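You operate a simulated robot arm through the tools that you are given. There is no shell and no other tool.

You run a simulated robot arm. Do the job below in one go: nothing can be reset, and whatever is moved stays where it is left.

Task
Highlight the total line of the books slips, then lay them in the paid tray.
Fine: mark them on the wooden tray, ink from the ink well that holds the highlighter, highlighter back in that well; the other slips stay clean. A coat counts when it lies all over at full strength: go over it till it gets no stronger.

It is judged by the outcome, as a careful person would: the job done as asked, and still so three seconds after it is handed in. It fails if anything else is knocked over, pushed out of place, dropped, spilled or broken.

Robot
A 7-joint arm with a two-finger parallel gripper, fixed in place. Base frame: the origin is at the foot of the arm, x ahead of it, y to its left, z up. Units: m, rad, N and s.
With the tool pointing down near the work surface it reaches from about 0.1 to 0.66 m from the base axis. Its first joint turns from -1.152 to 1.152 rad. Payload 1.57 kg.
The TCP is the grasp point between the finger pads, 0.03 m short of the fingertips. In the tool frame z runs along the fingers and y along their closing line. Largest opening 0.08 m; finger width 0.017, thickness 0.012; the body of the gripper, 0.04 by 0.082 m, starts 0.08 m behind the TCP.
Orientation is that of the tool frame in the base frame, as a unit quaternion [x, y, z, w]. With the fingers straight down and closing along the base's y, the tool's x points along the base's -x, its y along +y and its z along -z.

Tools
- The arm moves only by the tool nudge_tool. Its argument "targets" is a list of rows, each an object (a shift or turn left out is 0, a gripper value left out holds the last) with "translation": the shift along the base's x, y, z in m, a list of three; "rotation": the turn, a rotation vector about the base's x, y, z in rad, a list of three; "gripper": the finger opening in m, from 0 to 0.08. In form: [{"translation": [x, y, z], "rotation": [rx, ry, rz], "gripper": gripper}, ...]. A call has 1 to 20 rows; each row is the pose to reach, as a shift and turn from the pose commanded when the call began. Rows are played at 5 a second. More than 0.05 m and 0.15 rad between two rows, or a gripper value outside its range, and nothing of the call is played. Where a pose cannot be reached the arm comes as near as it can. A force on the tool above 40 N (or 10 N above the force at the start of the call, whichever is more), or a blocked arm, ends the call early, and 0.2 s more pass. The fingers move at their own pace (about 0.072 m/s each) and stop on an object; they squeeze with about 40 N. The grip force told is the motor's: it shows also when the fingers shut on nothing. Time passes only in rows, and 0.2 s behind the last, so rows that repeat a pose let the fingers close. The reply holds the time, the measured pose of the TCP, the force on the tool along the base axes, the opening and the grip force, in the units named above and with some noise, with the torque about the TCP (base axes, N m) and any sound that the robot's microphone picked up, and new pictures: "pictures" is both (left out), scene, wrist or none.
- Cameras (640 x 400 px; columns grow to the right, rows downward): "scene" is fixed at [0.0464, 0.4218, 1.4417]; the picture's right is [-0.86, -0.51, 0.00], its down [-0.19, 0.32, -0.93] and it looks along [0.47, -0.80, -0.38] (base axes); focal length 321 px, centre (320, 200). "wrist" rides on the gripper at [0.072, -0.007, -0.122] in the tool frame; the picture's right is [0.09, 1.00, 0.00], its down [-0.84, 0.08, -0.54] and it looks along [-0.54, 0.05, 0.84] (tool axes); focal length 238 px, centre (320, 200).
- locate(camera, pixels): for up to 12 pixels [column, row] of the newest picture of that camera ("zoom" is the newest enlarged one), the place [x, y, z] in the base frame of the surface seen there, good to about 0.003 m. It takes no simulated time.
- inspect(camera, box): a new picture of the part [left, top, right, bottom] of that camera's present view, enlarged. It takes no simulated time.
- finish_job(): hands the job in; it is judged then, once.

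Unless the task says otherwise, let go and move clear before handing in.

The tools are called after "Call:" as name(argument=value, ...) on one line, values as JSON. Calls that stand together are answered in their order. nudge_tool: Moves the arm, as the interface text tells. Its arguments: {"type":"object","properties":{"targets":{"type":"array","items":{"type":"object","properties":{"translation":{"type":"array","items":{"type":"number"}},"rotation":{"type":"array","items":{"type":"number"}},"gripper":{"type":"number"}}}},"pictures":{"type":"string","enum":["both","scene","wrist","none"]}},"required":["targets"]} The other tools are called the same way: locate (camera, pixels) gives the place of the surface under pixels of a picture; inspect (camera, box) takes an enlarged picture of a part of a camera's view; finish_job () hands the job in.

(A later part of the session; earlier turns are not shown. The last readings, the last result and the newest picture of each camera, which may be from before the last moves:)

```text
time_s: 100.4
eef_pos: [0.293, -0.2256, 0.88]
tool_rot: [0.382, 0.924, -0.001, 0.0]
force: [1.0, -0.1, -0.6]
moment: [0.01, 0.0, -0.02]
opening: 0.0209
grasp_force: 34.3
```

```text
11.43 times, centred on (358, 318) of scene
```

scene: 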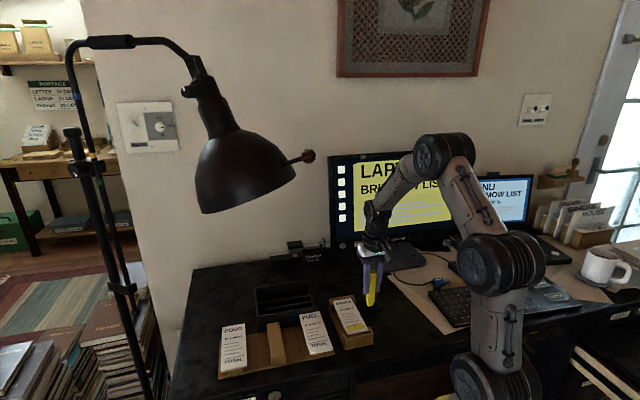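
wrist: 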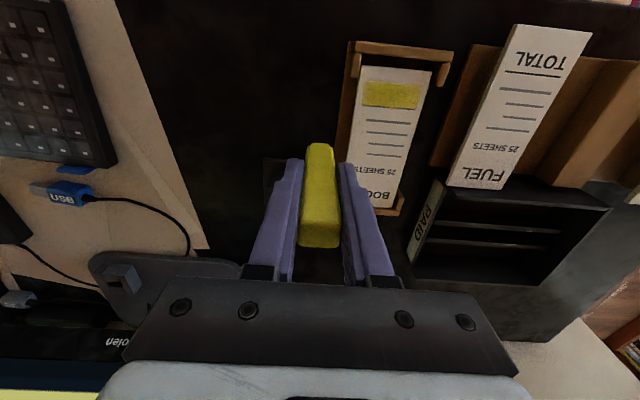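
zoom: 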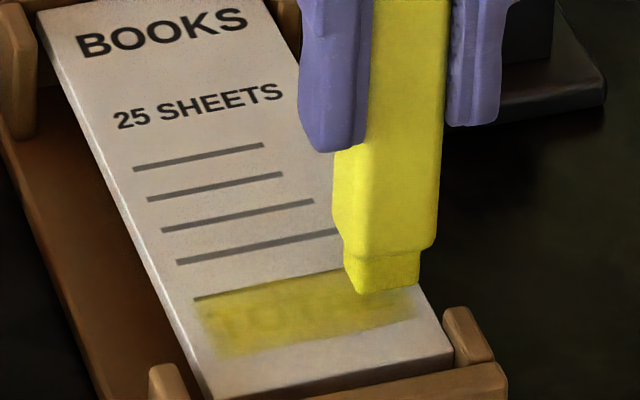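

I'll now do the lane nearest the slip's end, "T" to "L", then the lane along the rule the same way.

Call:
nudge_tool(targets=[{"translation": [0.0126, 0.0156, 0.002], "gripper": 0.012}, {"translation": [0.0252, 0.0313, 0.0], "gripper": 0.012}, {"translation": [0.0252, 0.0313, -0.0062], "gripper": 0.012}, {"translation": [0.0225, 0.0286, -0.0064], "gripper": 0.012}, {"translation": [0.0198, 0.0259, -0.0064], "gripper": 0.012}, {"translation": [0.0171, 0.0232, -0.0064], "gripper": 0.012}, {"translation": [0.0144, 0.0205, -0.0064], "gripper": 0.012}, {"translation": [0.0117, 0.0178, -0.0064], "gripper": 0.012}, {"translation": [0.009, 0.0151, -0.0064], "gripper": 0.012}, {"translation": [0.0063, 0.0124, -0.0064], "gripper": 0.012}, {"translation": [0.0036, 0.0097, -0.0064], "gripper": 0.012}, {"translation": [0.0009, 0.007, -0.0064], "gripper": 0.012}, {"translation": [-0.0018, 0.0043, -0.0064], "gripper": 0.012}, {"translation": [-0.0045, 0.0016, -0.0064], "gripper": 0.012}, {"translation": [-0.0045, 0.0016, 0.0], "gripper": 0.012}, {"translation": [0.014, 0.013, 0.002], "gripper": 0.012}, {"translation": [0.0315, 0.0251, 0.0], "gripper": 0.012}, {"translation": [0.0315, 0.0251, -0.0062], "gripper": 0.012}], pictures="none")

Call:
nudge_tool(targets=[{"translation": [-0.0027, -0.0027, -0.0002], "gripper": 0.012}, {"translation": [-0.0054, -0.0054, -0.0002], "gripper": 0.012}, {"translation": [-0.0081, -0.0081, -0.0002], "gripper": 0.012}, {"translation": [-0.0108, -0.0108, -0.0002], "gripper": 0.012}, {"translation": [-0.0135, -0.0135, -0.0002], "gripper": 0.012}, {"translation": [-0.0162, -0.0162, -0.0002], "gripper": 0.012}, {"translation": [-0.0189, -0.0189, -0.0002], "gripper": 0.012}, {"translation": [-0.0216, -0.0216, -0.0002], "gripper": 0.012}, {"translation": [-0.0243, -0.0243, -0.0002], "gripper": 0.012}, {"translation": [-0.027, -0.027, -0.0002], "gripper": 0.012}, {"translation": [-0.03, -0.03, -0.0002], "gripper": 0.012}, {"translation": [-0.03, -0.03, 0.008], "gripper": 0.012}, {"translation": [-0.028, -0.055, 0.02], "gripper": 0.012}, {"translation": [-0.0274, -0.0832, 0.0255], "gripper": 0.012}], pictures="both")

Call:
inspect(camera="scene", box=[335, 305, 380, 340])

Call:
inspect(camera="wrist", box=[355, 65, 430, 115])

```text
time_s: 104.2
eef_pos: [0.3257, -0.1991, 0.8746]
tool_rot: [0.383, 0.924, -0.001, 0.001]
force: [-2.0, 0.4, 4.4]
moment: [0.04, 0.1, -0.02]
opening: 0.0211
grasp_force: 34.2
```

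```text
time_s: 107.2
eef_pos: [0.2982, -0.2845, 0.8987]
tool_rot: [0.383, 0.924, -0.002, 0.001]
force: [0.1, -0.6, 0.4]
moment: [-0.01, 0.01, 0.02]
opening: 0.021
grasp_force: 34.8
```

scene: 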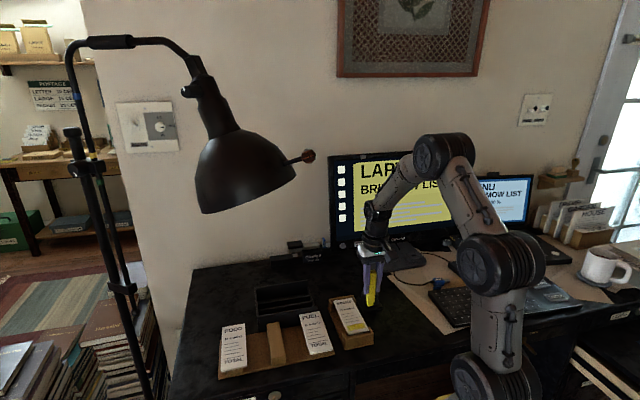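
wrist: 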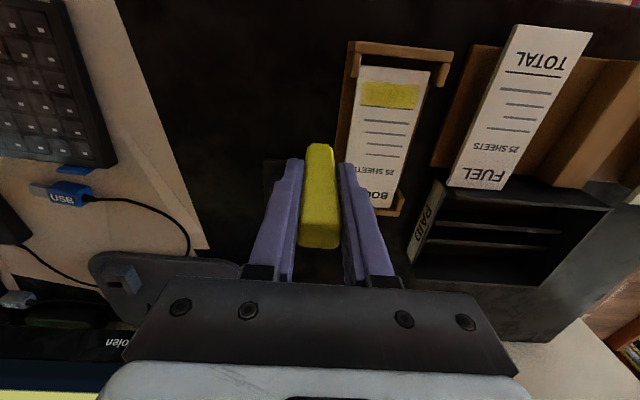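

```text
11.43 times, centred on (358, 322) of scene
```

zoom: 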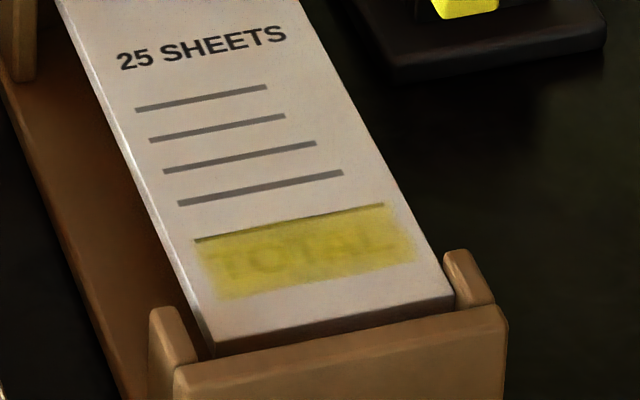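

```text
8.00 times, centred on (392, 90) of wrist
```

zoom: 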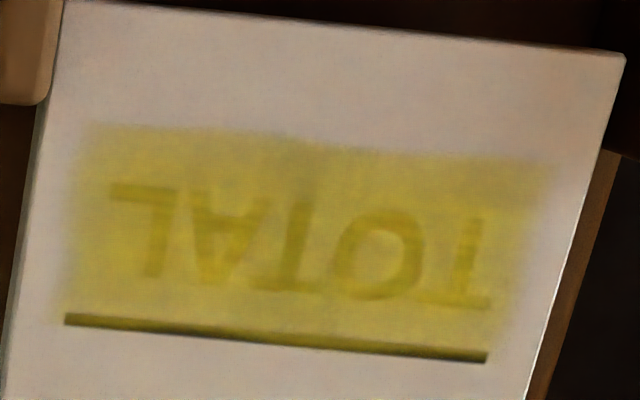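

The ends sharpened noticeably in that round, so the edges were not yet saturated. I'll re-ink once more and go over the perimeter of the rectangle to finish.

Call:
nudge_tool(targets=[{"translation": [0.004, -0.01, 0.014], "gripper": 0.012}, {"translation": [0.016, -0.039, 0.0245], "gripper": 0.012}, {"translation": [0.0293, -0.0711, 0.0245], "gripper": 0.012}, {"translation": [0.0293, -0.0711, 0.0245], "gripper": 0.012}, {"translation": [0.0293, -0.0711, 0.0095], "gripper": 0.012}, {"translation": [0.0293, -0.0711, -0.0055], "gripper": 0.012}, {"translation": [0.0293, -0.0711, -0.0175], "gripper": 0.012}, {"translation": [0.0293, -0.0711, -0.0285], "gripper": 0.012}, {"translation": [0.0293, -0.0711, -0.0375], "gripper": 0.012}, {"translation": [0.0293, -0.0711, -0.0425], "gripper": 0.012}, {"translation": [0.0293, -0.0711, -0.0455], "gripper": 0.012}, {"translation": [0.0293, -0.0711, -0.047], "gripper": 0.012}, {"translation": [0.0293, -0.0711, -0.0476], "gripper": 0.012}, {"translation": [0.0293, -0.0711, -0.0476], "gripper": 0.012}], pictures="none")

Call:
nudge_tool(targets=[{"translation": [0.0, 0.0, 0.0], "gripper": 0.012}, {"translation": [0.0, 0.0, 0.0], "gripper": 0.012}, {"translation": [0.0, 0.0, 0.0], "gripper": 0.012}, {"translation": [0.0, 0.0, 0.0], "gripper": 0.012}, {"translation": [0.0, 0.0, 0.0], "gripper": 0.012}, {"translation": [0.0, 0.0, 0.0], "gripper": 0.012}, {"translation": [0.0, 0.0, 0.0], "gripper": 0.012}, {"translation": [0.0, 0.0, 0.003], "gripper": 0.012}, {"translation": [0.0, 0.0, 0.01], "gripper": 0.012}, {"translation": [0.0, 0.0, 0.02], "gripper": 0.012}, {"translation": [0.0, 0.0, 0.032], "gripper": 0.012}, {"translation": [0.0, 0.0, 0.045], "gripper": 0.012}, {"translation": [0.0, 0.0, 0.058], "gripper": 0.012}, {"translation": [0.0, 0.0, 0.0721], "gripper": 0.012}, {"translation": [0.0, 0.0, 0.0721], "gripper": 0.012}], pictures="none")

Call:
inspect(camera="scene", box=[350, 260, 390, 300])

```text
time_s: 110.2
eef_pos: [0.3279, -0.3548, 0.8524]
tool_rot: [0.383, 0.924, -0.002, 0.002]
force: [-1.6, 0.8, 5.7]
moment: [0.14, 0.14, 0.0]
opening: 0.0211
grasp_force: 34.4
```

```text
time_s: 113.4
eef_pos: [0.3274, -0.3545, 0.9234]
tool_rot: [0.383, 0.924, -0.002, 0.001]
force: [-0.2, 0.0, -0.5]
moment: [-0.01, 0.02, 0.04]
opening: 0.0211
grasp_force: 34.4
```

```text
10.00 times, centred on (370, 280) of scene
```

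zoom: 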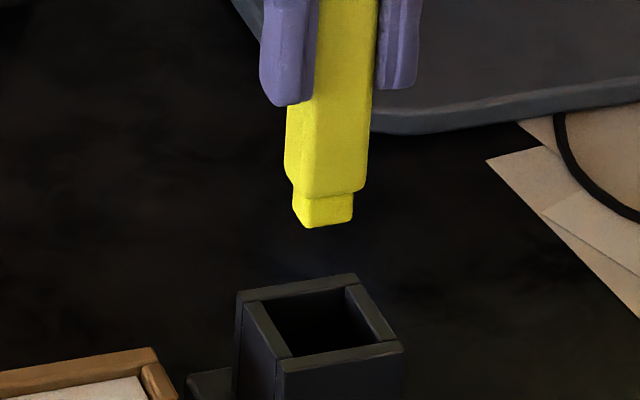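

The nib is freshly inked. I'll go to the "T" end of the lane nearest the slip's end, set about 1.5 mm further out than before.

Call:
nudge_tool(targets=[{"translation": [-0.001, 0.02, 0.0], "gripper": 0.012}, {"translation": [-0.0025, 0.05, 0.0], "gripper": 0.012}, {"translation": [-0.004, 0.08, 0.0], "gripper": 0.012}, {"translation": [-0.006, 0.11, 0.0], "gripper": 0.012}, {"translation": [-0.0075, 0.14, 0.0], "gripper": 0.012}, {"translation": [-0.0085, 0.1623, -0.012], "gripper": 0.012}, {"translation": [-0.0085, 0.1623, -0.03], "gripper": 0.012}, {"translation": [-0.0085, 0.1623, -0.043], "gripper": 0.012}, {"translation": [-0.0085, 0.1623, -0.049], "gripper": 0.012}, {"translation": [-0.0085, 0.1623, -0.0501], "gripper": 0.012}, {"translation": [-0.0085, 0.1623, -0.0501], "gripper": 0.012}], pictures="none")

Call:
inspect(camera="scene", box=[335, 305, 380, 340])

```text
time_s: 115.8
eef_pos: [0.3188, -0.1926, 0.8747]
tool_rot: [0.382, 0.924, 0.0, 0.001]
force: [-0.3, 0.5, 2.4]
moment: [0.05, 0.06, -0.01]
opening: 0.021
grasp_force: 34.3
```

```text
11.43 times, centred on (358, 322) of scene
```

zoom: 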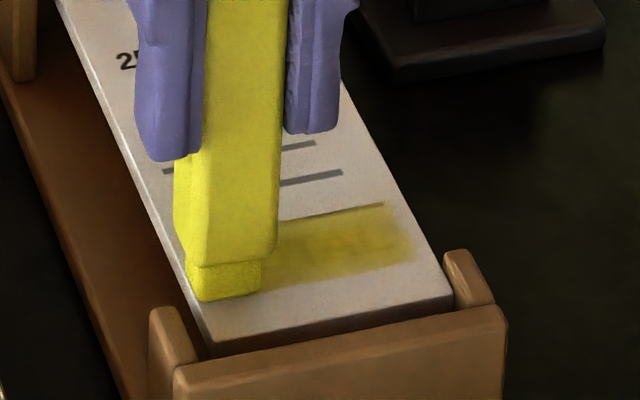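

The nib covers the outer corner of the band at (225,285), just inside the slip's edge. I'll stroke to the "L" end, lift, and set up the middle lane.

Call:
nudge_tool(targets=[{"translation": [0.0, 0.0, -0.0003], "gripper": 0.012}, {"translation": [-0.0028, -0.0028, -0.0003], "gripper": 0.012}, {"translation": [-0.0056, -0.0056, -0.0003], "gripper": 0.012}, {"translation": [-0.0084, -0.0084, -0.0003], "gripper": 0.012}, {"translation": [-0.0112, -0.0112, -0.0003], "gripper": 0.012}, {"translation": [-0.014, -0.014, -0.0003], "gripper": 0.012}, {"translation": [-0.0168, -0.0168, -0.0003], "gripper": 0.012}, {"translation": [-0.0196, -0.0196, -0.0003], "gripper": 0.012}, {"translation": [-0.0224, -0.0224, -0.0003], "gripper": 0.012}, {"translation": [-0.0252, -0.0252, -0.0003], "gripper": 0.012}, {"translation": [-0.028, -0.028, -0.0003], "gripper": 0.012}, {"translation": [-0.0304, -0.0304, -0.0003], "gripper": 0.012}, {"translation": [-0.0304, -0.0304, 0.006], "gripper": 0.012}, {"translation": [-0.013, -0.018, 0.008], "gripper": 0.012}, {"translation": [0.0041, -0.0041, 0.006], "gripper": 0.012}, {"translation": [0.0041, -0.0041, 0.0], "gripper": 0.012}], pictures="none")

Call:
nudge_tool(targets=[{"translation": [0.0, 0.0, -0.0003], "gripper": 0.012}, {"translation": [-0.0028, -0.0028, -0.0003], "gripper": 0.012}, {"translation": [-0.0056, -0.0056, -0.0003], "gripper": 0.012}, {"translation": [-0.0084, -0.0084, -0.0003], "gripper": 0.012}, {"translation": [-0.0112, -0.0112, -0.0003], "gripper": 0.012}, {"translation": [-0.014, -0.014, -0.0003], "gripper": 0.012}, {"translation": [-0.0168, -0.0168, -0.0003], "gripper": 0.012}, {"translation": [-0.0196, -0.0196, -0.0003], "gripper": 0.012}, {"translation": [-0.0224, -0.0224, -0.0003], "gripper": 0.012}, {"translation": [-0.0252, -0.0252, -0.0003], "gripper": 0.012}, {"translation": [-0.028, -0.028, -0.0003], "gripper": 0.012}, {"translation": [-0.0304, -0.0304, -0.0003], "gripper": 0.012}, {"translation": [-0.0304, -0.0304, 0.006], "gripper": 0.012}, {"translation": [-0.013, -0.018, 0.008], "gripper": 0.012}, {"translation": [0.0042, -0.0042, 0.006], "gripper": 0.012}, {"translation": [0.0042, -0.0042, 0.0], "gripper": 0.012}], pictures="none")

Call:
nudge_tool(targets=[{"translation": [0.0, 0.0, -0.0003], "gripper": 0.012}, {"translation": [-0.0028, -0.0028, -0.0003], "gripper": 0.012}, {"translation": [-0.0056, -0.0056, -0.0003], "gripper": 0.012}, {"translation": [-0.0084, -0.0084, -0.0003], "gripper": 0.012}, {"translation": [-0.0112, -0.0112, -0.0003], "gripper": 0.012}, {"translation": [-0.014, -0.014, -0.0003], "gripper": 0.012}, {"translation": [-0.0168, -0.0168, -0.0003], "gripper": 0.012}, {"translation": [-0.0196, -0.0196, -0.0003], "gripper": 0.012}, {"translation": [-0.0224, -0.0224, -0.0003], "gripper": 0.012}, {"translation": [-0.0252, -0.0252, -0.0003], "gripper": 0.012}, {"translation": [-0.028, -0.028, -0.0003], "gripper": 0.012}, {"translation": [-0.0304, -0.0304, -0.0003], "gripper": 0.012}, {"translation": [-0.0304, -0.0304, 0.008], "gripper": 0.012}, {"translation": [-0.03, -0.055, 0.02], "gripper": 0.012}, {"translation": [-0.0291, -0.0829, 0.0256], "gripper": 0.012}], pictures="both")

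Call:
inspect(camera="scene", box=[335, 305, 380, 340])

Call:
inspect(camera="wrist", box=[355, 65, 430, 115])

```text
time_s: 119.2
eef_pos: [0.3227, -0.1955, 0.8729]
tool_rot: [0.382, 0.924, -0.001, 0.0]
force: [-1.8, -0.3, 2.2]
moment: [0.02, 0.09, -0.01]
opening: 0.021
grasp_force: 34.5
```

```text
time_s: 122.6
eef_pos: [0.3282, -0.2004, 0.875]
tool_rot: [0.382, 0.924, -0.001, 0.001]
force: [-0.3, 0.4, 0.7]
moment: [0.01, 0.02, -0.01]
opening: 0.0212
grasp_force: 34.3
```

```text
time_s: 125.8
eef_pos: [0.2979, -0.2831, 0.9003]
tool_rot: [0.383, 0.924, -0.002, 0.001]
force: [0.7, 0.4, -1.1]
moment: [0.01, 0.01, -0.03]
opening: 0.0207
grasp_force: 34.2
```

scene: 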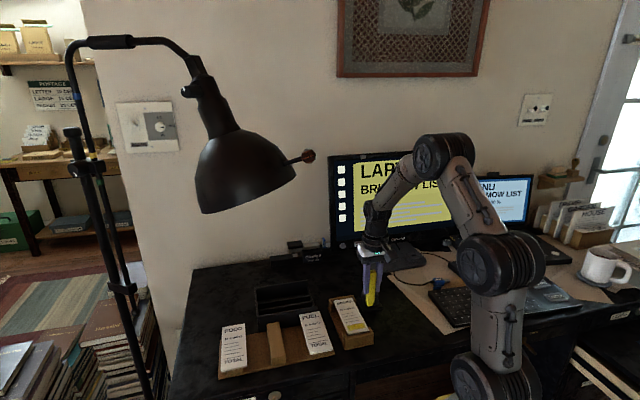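
wrist: 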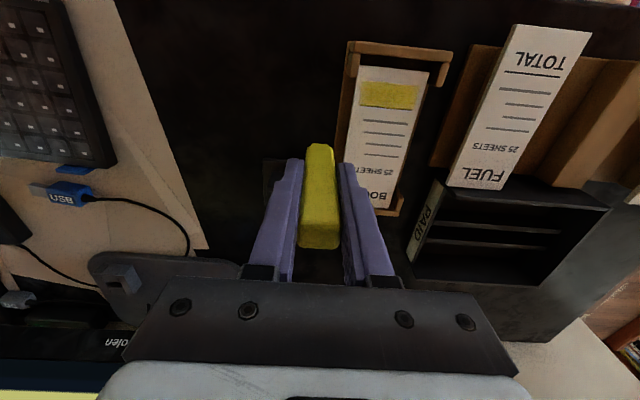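

```text
11.43 times, centred on (358, 322) of scene
```

zoom: 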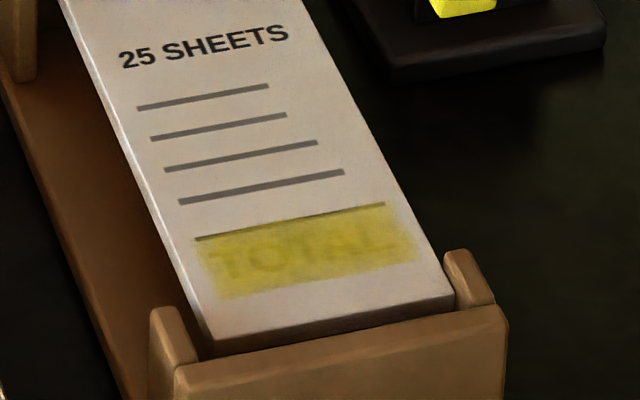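

```text
8.00 times, centred on (392, 90) of wrist
```

zoom: 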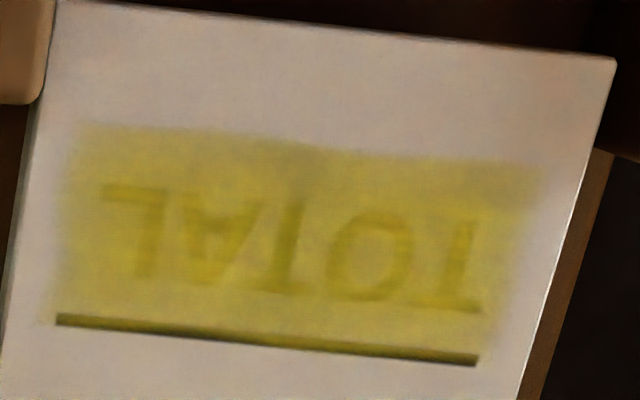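

The band now looks the same as after the previous round: even, filled to the rectangle's edges and no stronger. I'll return the highlighter to its well along the recorded pose.

Call:
nudge_tool(targets=[{"translation": [0.004, -0.01, 0.014], "gripper": 0.012}, {"translation": [0.016, -0.039, 0.0245], "gripper": 0.012}, {"translation": [0.0293, -0.0711, 0.0245], "gripper": 0.012}, {"translation": [0.0293, -0.0711, 0.0245], "gripper": 0.012}, {"translation": [0.0293, -0.0711, 0.0095], "gripper": 0.012}, {"translation": [0.0293, -0.0711, -0.0055], "gripper": 0.012}, {"translation": [0.0293, -0.0711, -0.0175], "gripper": 0.012}, {"translation": [0.0293, -0.0711, -0.0285], "gripper": 0.012}, {"translation": [0.0293, -0.0711, -0.0375], "gripper": 0.012}, {"translation": [0.0293, -0.0711, -0.0425], "gripper": 0.012}, {"translation": [0.0293, -0.0711, -0.0455], "gripper": 0.012}, {"translation": [0.0293, -0.0711, -0.047], "gripper": 0.012}, {"translation": [0.0293, -0.0711, -0.0473], "gripper": 0.012}, {"translation": [0.0293, -0.0711, -0.0473], "gripper": 0.012}], pictures="both")

Call:
inspect(camera="scene", box=[345, 250, 395, 310])

```text
time_s: 128.8
eef_pos: [0.3277, -0.3534, 0.8527]
tool_rot: [0.382, 0.924, -0.002, 0.001]
force: [0.3, 0.1, 0.3]
moment: [-0.02, -0.01, 0.01]
opening: 0.0208
grasp_force: 33.6
```

scene: 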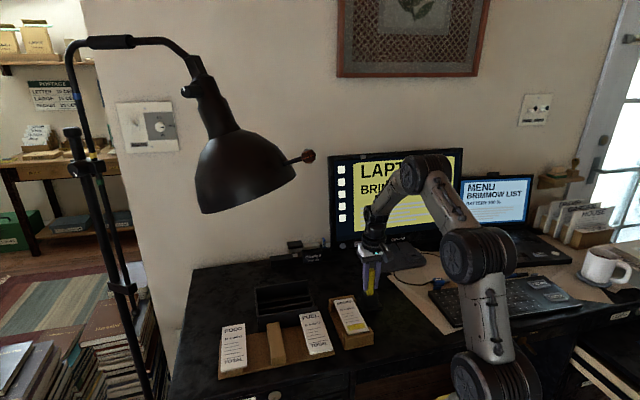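
wrist: 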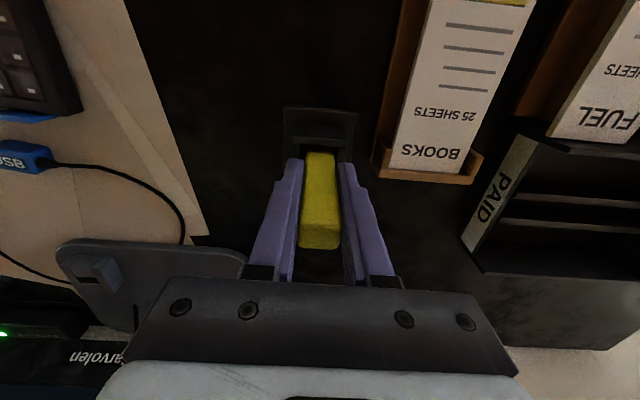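

```text
6.67 times, centred on (370, 280) of scene
```

zoom: 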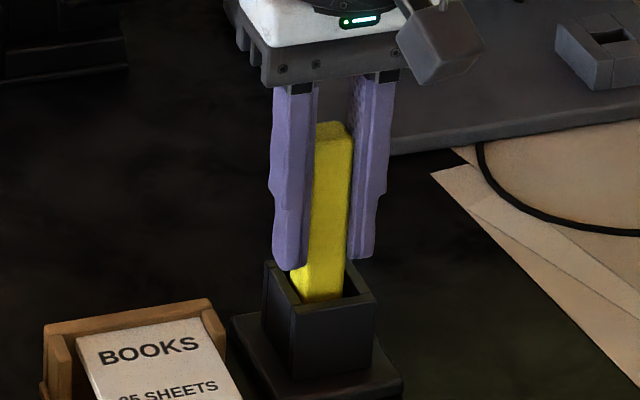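

The highlighter is back in the well, a hair above the floor. I'll lower half a millimetre more, open slowly, and rise straight up.

Call:
nudge_tool(targets=[{"translation": [0.0, 0.0, -0.0005], "gripper": 0.012}, {"translation": [0.0, 0.0, -0.0005], "gripper": 0.019}, {"translation": [0.0, 0.0, -0.0005], "gripper": 0.023}, {"translation": [0.0, 0.0, -0.0005], "gripper": 0.03}, {"translation": [0.0, 0.0, -0.0005], "gripper": 0.045}, {"translation": [0.0, 0.0, -0.0005], "gripper": 0.06}, {"translation": [0.0, 0.0, -0.0005], "gripper": 0.06}], pictures="wrist")

Call:
inspect(camera="scene", box=[345, 250, 395, 310])

```text
time_s: 130.4
eef_pos: [0.3262, -0.3551, 0.8513]
tool_rot: [0.382, 0.924, -0.002, 0.001]
force: [0.8, 0.4, -0.3]
moment: [0.01, -0.02, -0.01]
opening: 0.06
grasp_force: 0.1
```

wrist: 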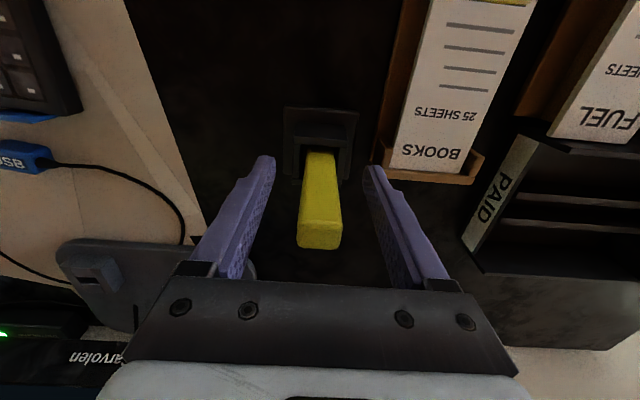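

```text
6.67 times, centred on (370, 280) of scene
```

zoom: 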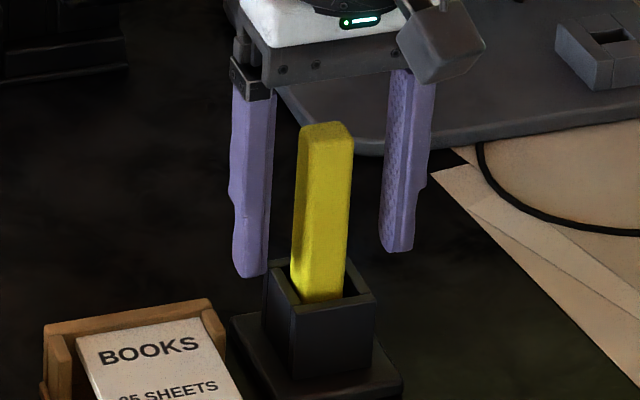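

The highlighter stands upright by itself in its well. I'll rise clear and move above the wooden tray to see exactly where the slip lies.

Call:
nudge_tool(targets=[{"translation": [0.0, 0.0, 0.03], "gripper": 0.06}, {"translation": [0.0, 0.0, 0.065], "gripper": 0.07}, {"translation": [0.0, 0.0, 0.1], "gripper": 0.08}, {"translation": [0.004, 0.035, 0.1]}, {"translation": [0.009, 0.075, 0.1]}, {"translation": [0.0134, 0.1114, 0.1]}, {"translation": [0.0134, 0.1114, 0.07]}, {"translation": [0.0134, 0.1114, 0.05]}, {"translation": [0.0134, 0.1114, 0.05]}], pictures="both")

Call:
inspect(camera="wrist", box=[230, 20, 430, 220])

Call:
inspect(camera="scene", box=[325, 260, 395, 350])

```text
time_s: 132.4
eef_pos: [0.3403, -0.2432, 0.9015]
tool_rot: [0.383, 0.924, -0.001, 0.002]
force: [0.6, 0.4, 0.1]
moment: [0.02, 0.0, -0.01]
opening: 0.0801
grasp_force: 0.0
```

scene: 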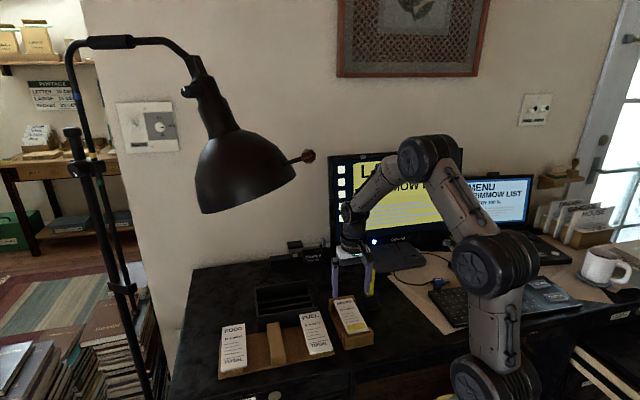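
wrist: 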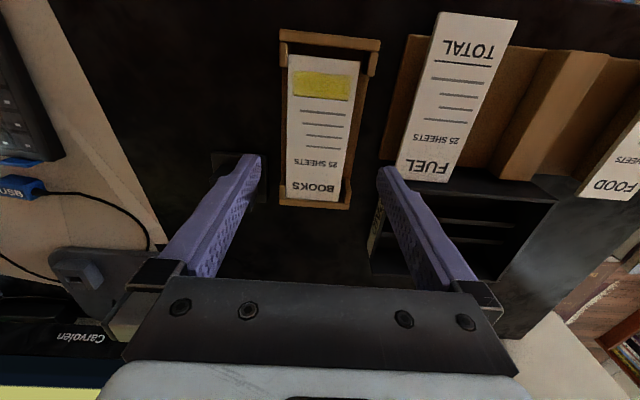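

```text
2.00 times, centred on (330, 120) of wrist
```

zoom: 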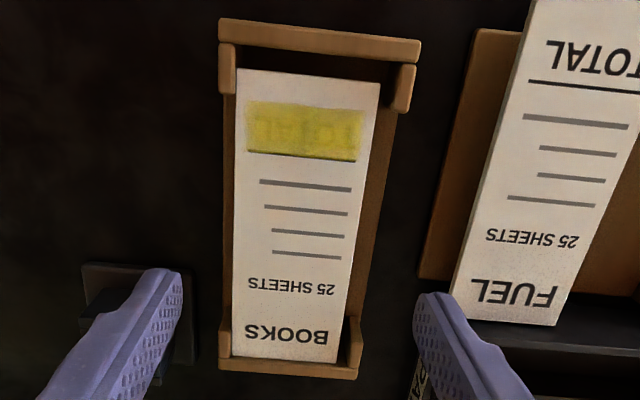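

```text
4.44 times, centred on (360, 305) of scene
```

zoom: 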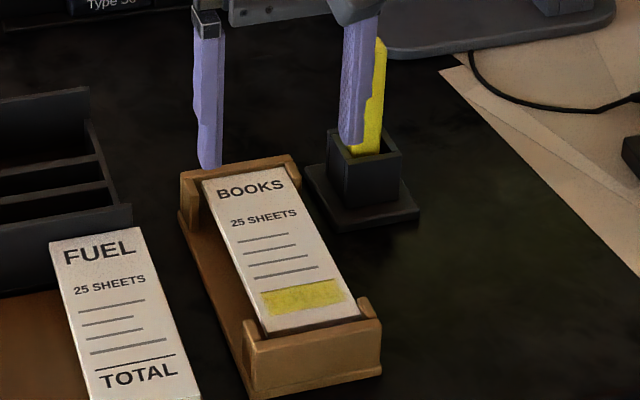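

The TOTAL band is fully yellow and the slip sits square in the tray, its centre about 4 mm and 3 mm off the tool axis. I'll correct for that and descend to TCP z≈0.798, with the tips just above the tray floor.

Call:
nudge_tool(targets=[{"translation": [0.0012, -0.0049, -0.03], "gripper": 0.08}, {"translation": [0.0012, -0.0049, -0.065]}, {"translation": [0.0012, -0.0049, -0.09]}, {"translation": [0.0012, -0.0049, -0.1]}, {"translation": [0.0012, -0.0049, -0.103]}, {"translation": [0.0012, -0.0049, -0.103]}], pictures="both")

Call:
inspect(camera="scene", box=[325, 280, 395, 350])

Call:
inspect(camera="wrist", box=[220, 30, 430, 290])

```text
time_s: 133.8
eef_pos: [0.3427, -0.2483, 0.7982]
tool_rot: [0.382, 0.924, -0.001, 0.001]
force: [0.8, -0.6, -0.6]
moment: [-0.03, 0.01, 0.0]
opening: 0.08
grasp_force: 0.1
```

scene: 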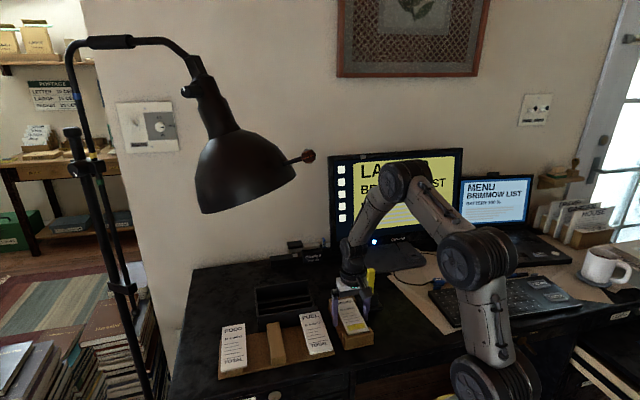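
wrist: 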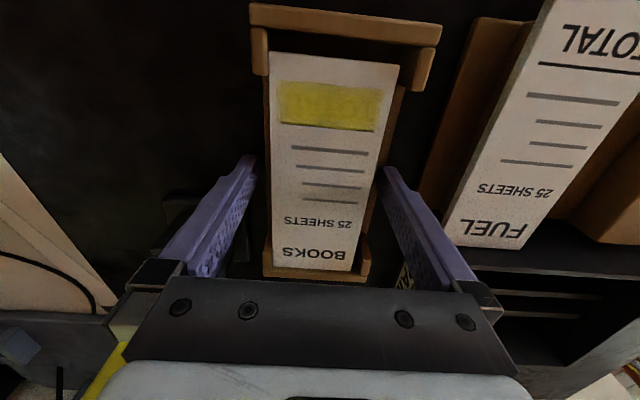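

```text
5.71 times, centred on (360, 315) of scene
```

zoom: 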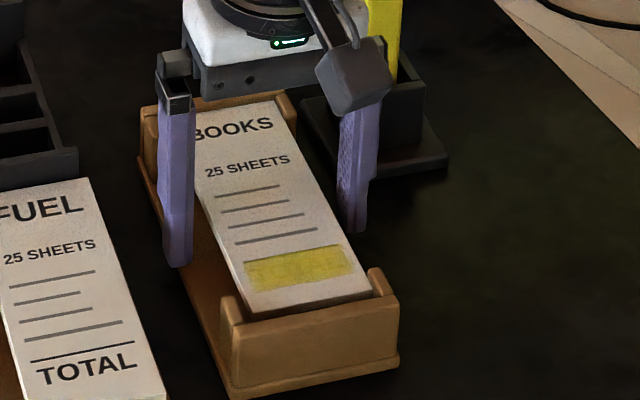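

```text
1.54 times, centred on (325, 160) of wrist
```

zoom: 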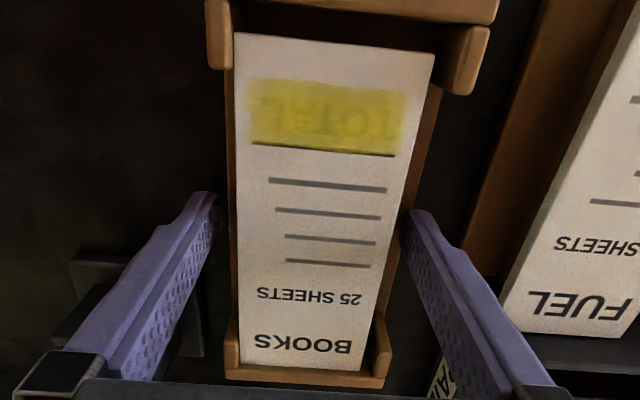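

The fingers straddle the slip without touching the tray. I'll close on it and lift very slowly, a few millimetres only.

Call:
nudge_tool(targets=[{"gripper": 0.066}, {"gripper": 0.055}, {"gripper": 0.05}, {"gripper": 0.05}, {"gripper": 0.05}, {"translation": [0.0, 0.0, 0.001], "gripper": 0.05}, {"translation": [0.0, 0.0, 0.002], "gripper": 0.05}, {"translation": [0.0, 0.0, 0.003], "gripper": 0.05}, {"translation": [0.0, 0.0, 0.004], "gripper": 0.05}], pictures="wrist")

Call:
inspect(camera="scene", box=[325, 280, 395, 350])

```text
time_s: 135.8
eef_pos: [0.3415, -0.2485, 0.8034]
tool_rot: [0.383, 0.924, -0.001, 0.001]
force: [-0.3, 0.5, -0.4]
moment: [0.01, 0.04, 0.01]
opening: 0.0583
grasp_force: 40.5
```

wrist: 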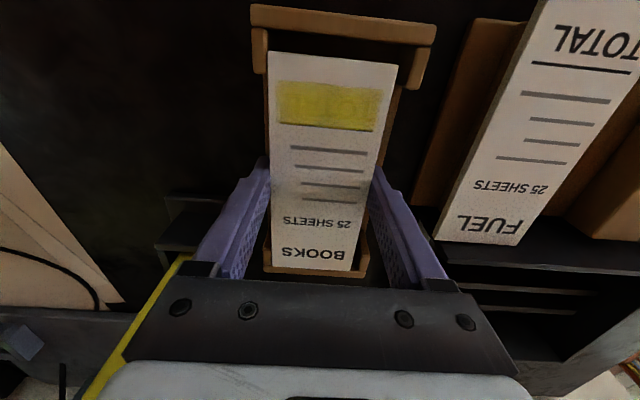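

```text
5.71 times, centred on (360, 315) of scene
```

zoom: 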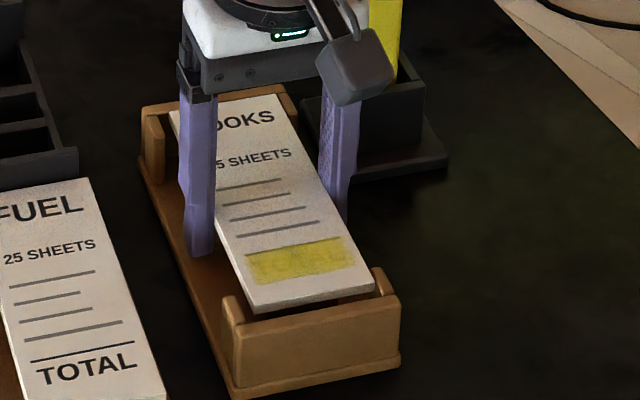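

The slip is lifting cleanly with the fingers (40 N, front edge off the block). I'll continue up slowly.

Call:
nudge_tool(targets=[{"translation": [0.0, 0.0, 0.002], "gripper": 0.05}, {"translation": [0.0, 0.0, 0.005], "gripper": 0.05}, {"translation": [0.0, 0.0, 0.009], "gripper": 0.05}, {"translation": [0.0, 0.0, 0.014], "gripper": 0.05}, {"translation": [0.0, 0.0, 0.02], "gripper": 0.05}, {"translation": [0.0, 0.0, 0.028], "gripper": 0.05}, {"translation": [0.0, 0.0, 0.037], "gripper": 0.05}, {"translation": [0.0, 0.0, 0.047], "gripper": 0.05}, {"translation": [0.0, 0.0, 0.058], "gripper": 0.05}, {"translation": [0.0, 0.0, 0.07], "gripper": 0.05}, {"translation": [0.0, 0.0, 0.08], "gripper": 0.05}, {"translation": [0.0, 0.0, 0.085], "gripper": 0.05}], pictures="both")

Call:
inspect(camera="scene", box=[230, 270, 400, 380])

```text
time_s: 138.4
eef_pos: [0.3411, -0.248, 0.8885]
tool_rot: [0.382, 0.924, -0.002, 0.001]
force: [-0.9, 0.0, 0.0]
moment: [0.01, 0.01, -0.03]
opening: 0.0579
grasp_force: 40.2
```

scene: 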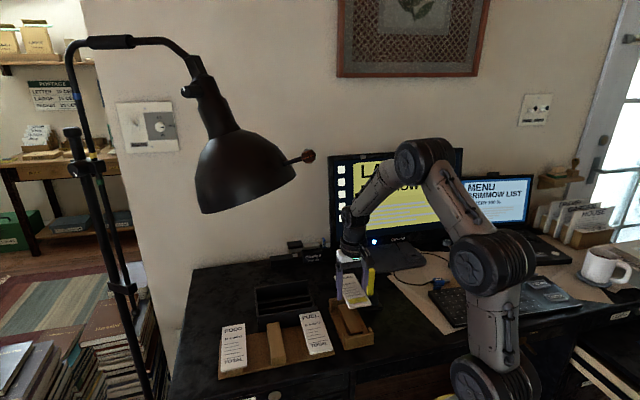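
wrist: 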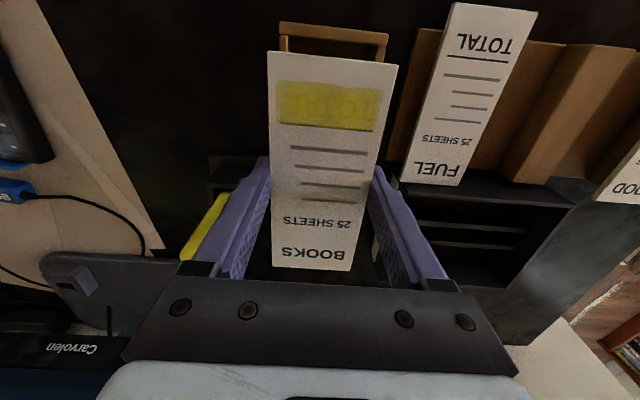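

```text
3.64 times, centred on (315, 325) of scene
```

zoom: 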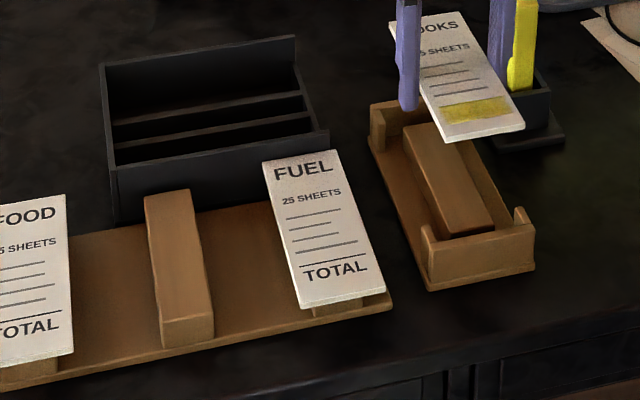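

The slip is held level, the wooden tray is clean, and the highlighter stands in its well. I'll now turn the tool +90° while carrying the slip to a spot beside the PAID tray, so the wrist camera can see into it.

Call:
nudge_tool(targets=[{"translation": [0.0083, 0.0106, 0.005], "rotation": [0, 0, 0.12], "gripper": 0.05}, {"translation": [0.0167, 0.0212, 0.01], "rotation": [0, 0, 0.24], "gripper": 0.05}, {"translation": [0.025, 0.0318, 0.013], "rotation": [0, 0, 0.36], "gripper": 0.05}, {"translation": [0.0334, 0.0424, 0.013], "rotation": [0, 0, 0.48], "gripper": 0.05}, {"translation": [0.0418, 0.053, 0.013], "rotation": [0, 0, 0.6], "gripper": 0.05}, {"translation": [0.0501, 0.0636, 0.013], "rotation": [0, 0, 0.72], "gripper": 0.05}, {"translation": [0.0585, 0.0742, 0.013], "rotation": [0, 0, 0.84], "gripper": 0.05}, {"translation": [0.0668, 0.0848, 0.013], "rotation": [0, 0, 0.96], "gripper": 0.05}, {"translation": [0.0752, 0.0954, 0.013], "rotation": [0, 0, 1.08], "gripper": 0.05}, {"translation": [0.0836, 0.106, 0.013], "rotation": [0, 0, 1.2], "gripper": 0.05}, {"translation": [0.0919, 0.1166, 0.013], "rotation": [0, 0, 1.32], "gripper": 0.05}, {"translation": [0.1003, 0.1272, 0.013], "rotation": [0, 0, 1.45], "gripper": 0.05}, {"translation": [0.1086, 0.1378, 0.013], "rotation": [0, 0, 1.5708], "gripper": 0.05}, {"translation": [0.1086, 0.1378, 0.013], "rotation": [0, 0, 1.5708], "gripper": 0.05}], pictures="both")

Call:
inspect(camera="wrist", box=[80, 10, 290, 230])

```text
time_s: 141.4
eef_pos: [0.4505, -0.1092, 0.8997]
tool_rot: [-0.384, 0.923, 0.0, 0.002]
force: [-0.5, 0.2, 1.1]
moment: [0.02, -0.02, 0.0]
opening: 0.0584
grasp_force: 40.1
```

scene: 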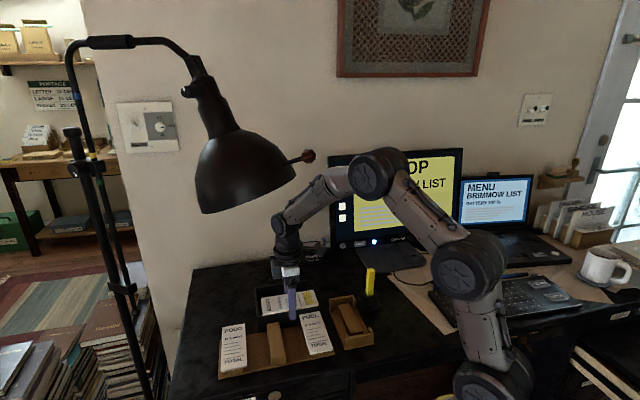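
wrist: 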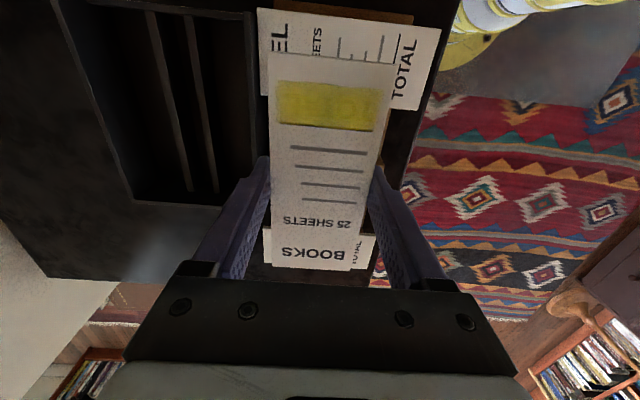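

```text
1.82 times, centred on (185, 120) of wrist
```

zoom: 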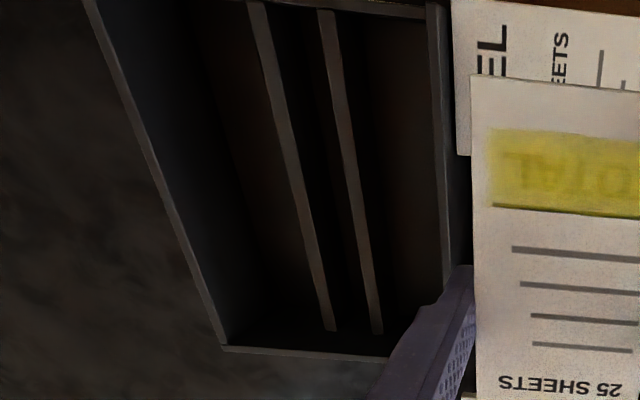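

The PAID tray is now in view on the left, with its two ribs running along its length. I'll zoom in on both ends to measure its inner length.

Call:
inspect(camera="wrist", box=[60, 0, 270, 60])

Call:
inspect(camera="wrist", box=[110, 160, 250, 230])

Call:
inspect(camera="scene", box=[240, 260, 350, 340])

```text
3.05 times, centred on (165, 30) of wrist
```

zoom: 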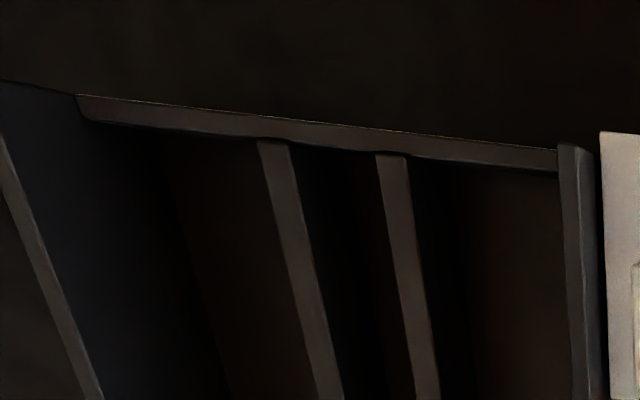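

```text
4.57 times, centred on (180, 195) of wrist
```

zoom: 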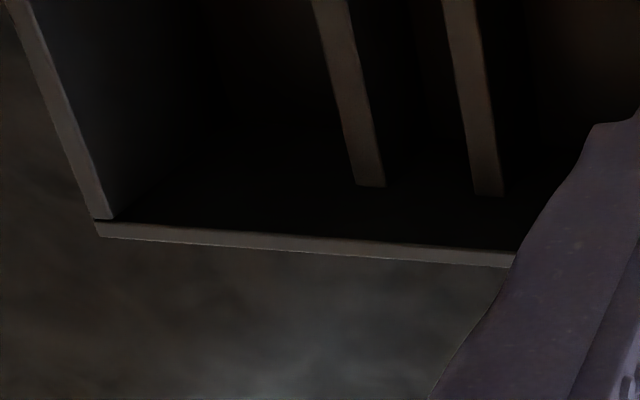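

```text
5.00 times, centred on (295, 300) of scene
```

zoom: 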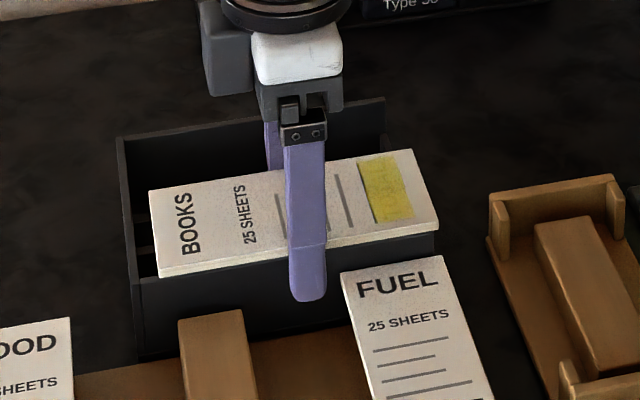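

The PAID tray's inside is about 0.162 m long, with the ribs centred near b≈-0.124 from the tool; the slip (0.14 m) fits with about 11 mm at each end. I'll carry the slip over it at the same height.

Call:
nudge_tool(targets=[{"translation": [0.01, -0.0105, 0.0], "gripper": 0.05}, {"translation": [0.025, -0.0262, 0.0], "gripper": 0.05}, {"translation": [0.042, -0.0441, 0.0], "gripper": 0.05}, {"translation": [0.059, -0.0619, 0.0], "gripper": 0.05}, {"translation": [0.074, -0.0776, 0.0], "gripper": 0.05}, {"translation": [0.0852, -0.0894, 0.0], "gripper": 0.05}, {"translation": [0.0852, -0.0894, 0.0], "gripper": 0.05}], pictures="both")

Call:
inspect(camera="scene", box=[240, 240, 350, 330])

Call:
inspect(camera="wrist", box=[200, 0, 460, 290])

```text
time_s: 143.0
eef_pos: [0.5358, -0.1988, 0.9014]
tool_rot: [-0.382, 0.924, 0.0, 0.001]
force: [0.1, -0.5, 0.1]
moment: [0.0, 0.0, -0.01]
opening: 0.0583
grasp_force: 39.7
```

scene: 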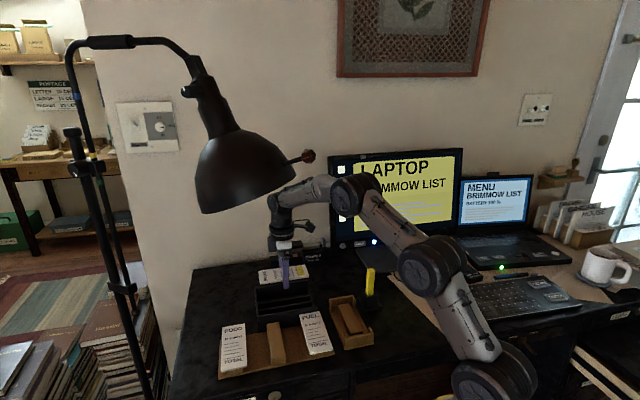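
wrist: 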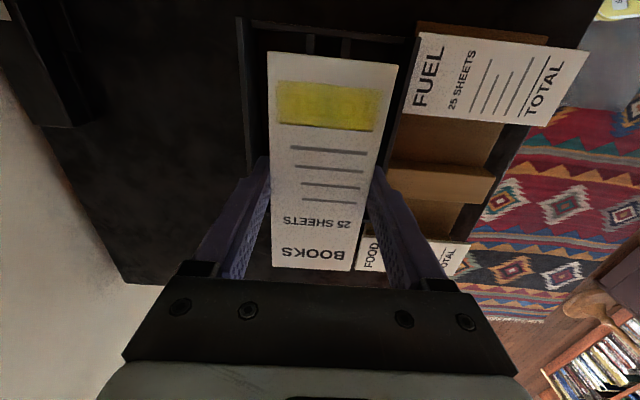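

```text
4.44 times, centred on (295, 285) of scene
```

zoom: 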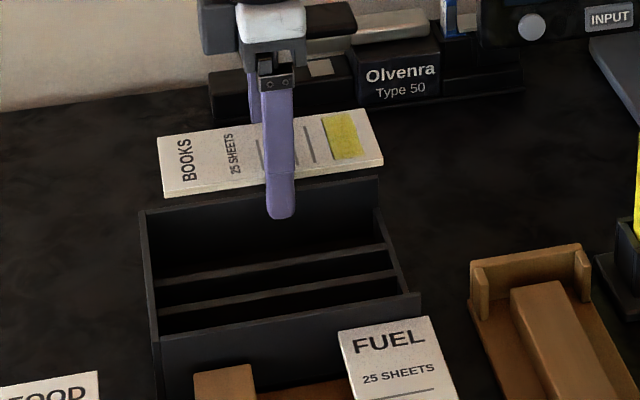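

```text
1.38 times, centred on (330, 145) of wrist
```

zoom: 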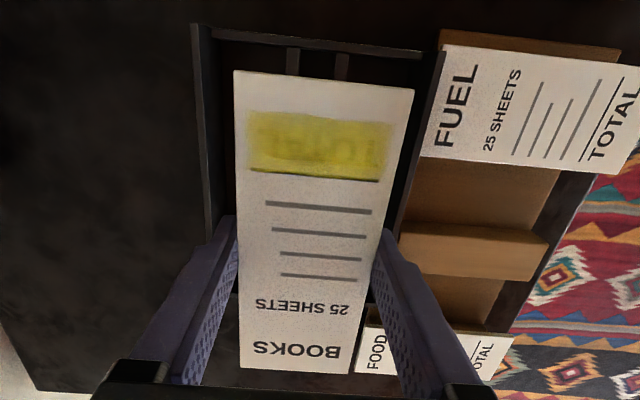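

The slip is centred over the PAID tray: ribs at ±15 mm and about 11 mm free at each end. I'll lower it to just above the ribs.

Call:
nudge_tool(targets=[{"translation": [0.0, 0.0, -0.015], "gripper": 0.05}, {"translation": [0.0, 0.0, -0.032], "gripper": 0.05}, {"translation": [0.0, 0.0, -0.05], "gripper": 0.05}, {"translation": [0.0, 0.0, -0.066], "gripper": 0.05}, {"translation": [0.0, 0.0, -0.08], "gripper": 0.05}, {"translation": [0.0, 0.0, -0.09], "gripper": 0.05}, {"translation": [0.0, 0.0, -0.096], "gripper": 0.05}, {"translation": [0.0, 0.0, -0.098], "gripper": 0.05}], pictures="both")

Call:
inspect(camera="scene", box=[240, 260, 340, 340])

Call:
inspect(camera="wrist", box=[200, 0, 460, 290])

```text
time_s: 144.8
eef_pos: [0.5366, -0.1994, 0.8033]
tool_rot: [-0.383, 0.924, 0.001, 0.001]
force: [-0.5, 1.1, -0.1]
moment: [0.01, 0.0, 0.01]
opening: 0.0585
grasp_force: 40.0
```

scene: 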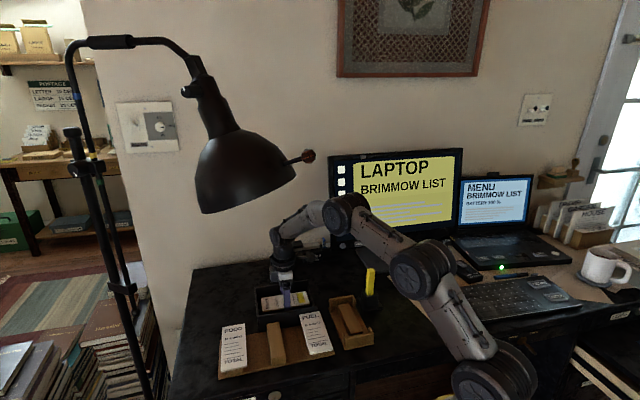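
wrist: 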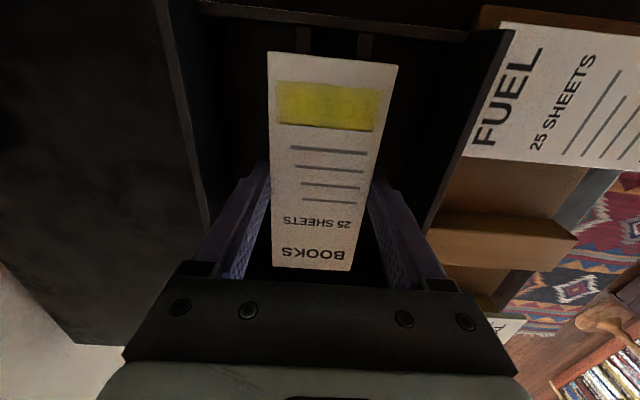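

```text
5.00 times, centred on (290, 300) of scene
```

zoom: 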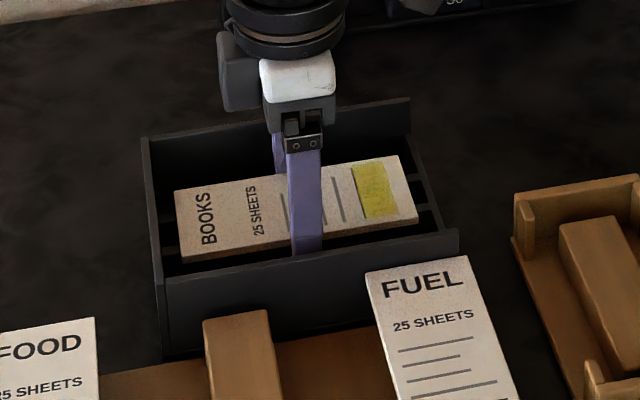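

```text
1.38 times, centred on (330, 145) of wrist
```

zoom: 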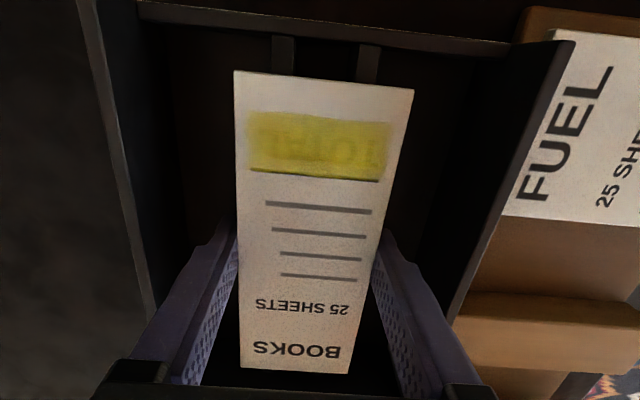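

The slip is inside the PAID tray, above both ribs and clear of the walls. I'll lower in 1 mm steps until the ribs take the weight.

Call:
nudge_tool(targets=[{"translation": [0.0, 0.0, -0.001], "gripper": 0.05}, {"translation": [0.0, 0.0, -0.002], "gripper": 0.05}, {"translation": [0.0, 0.0, -0.003], "gripper": 0.05}, {"translation": [0.0, 0.0, -0.003], "gripper": 0.05}], pictures="none")

Call:
nudge_tool(targets=[{"translation": [0.0, 0.0, -0.001], "gripper": 0.05}, {"translation": [0.0, 0.0, -0.001], "gripper": 0.05}], pictures="none")

```text
time_s: 145.8
eef_pos: [0.5361, -0.1996, 0.8013]
tool_rot: [-0.383, 0.924, -0.001, 0.002]
force: [-2.9, 2.5, 12.7]
moment: [-0.06, 0.25, -0.03]
opening: 0.0583
grasp_force: 39.9
```

```text
time_s: 146.4
eef_pos: [0.5372, -0.2002, 0.8013]
tool_rot: [-0.383, 0.924, -0.001, 0.003]
force: [-6.8, 2.3, 25.0]
moment: [0.03, 0.3, 0.02]
opening: 0.0584
grasp_force: 39.5
```

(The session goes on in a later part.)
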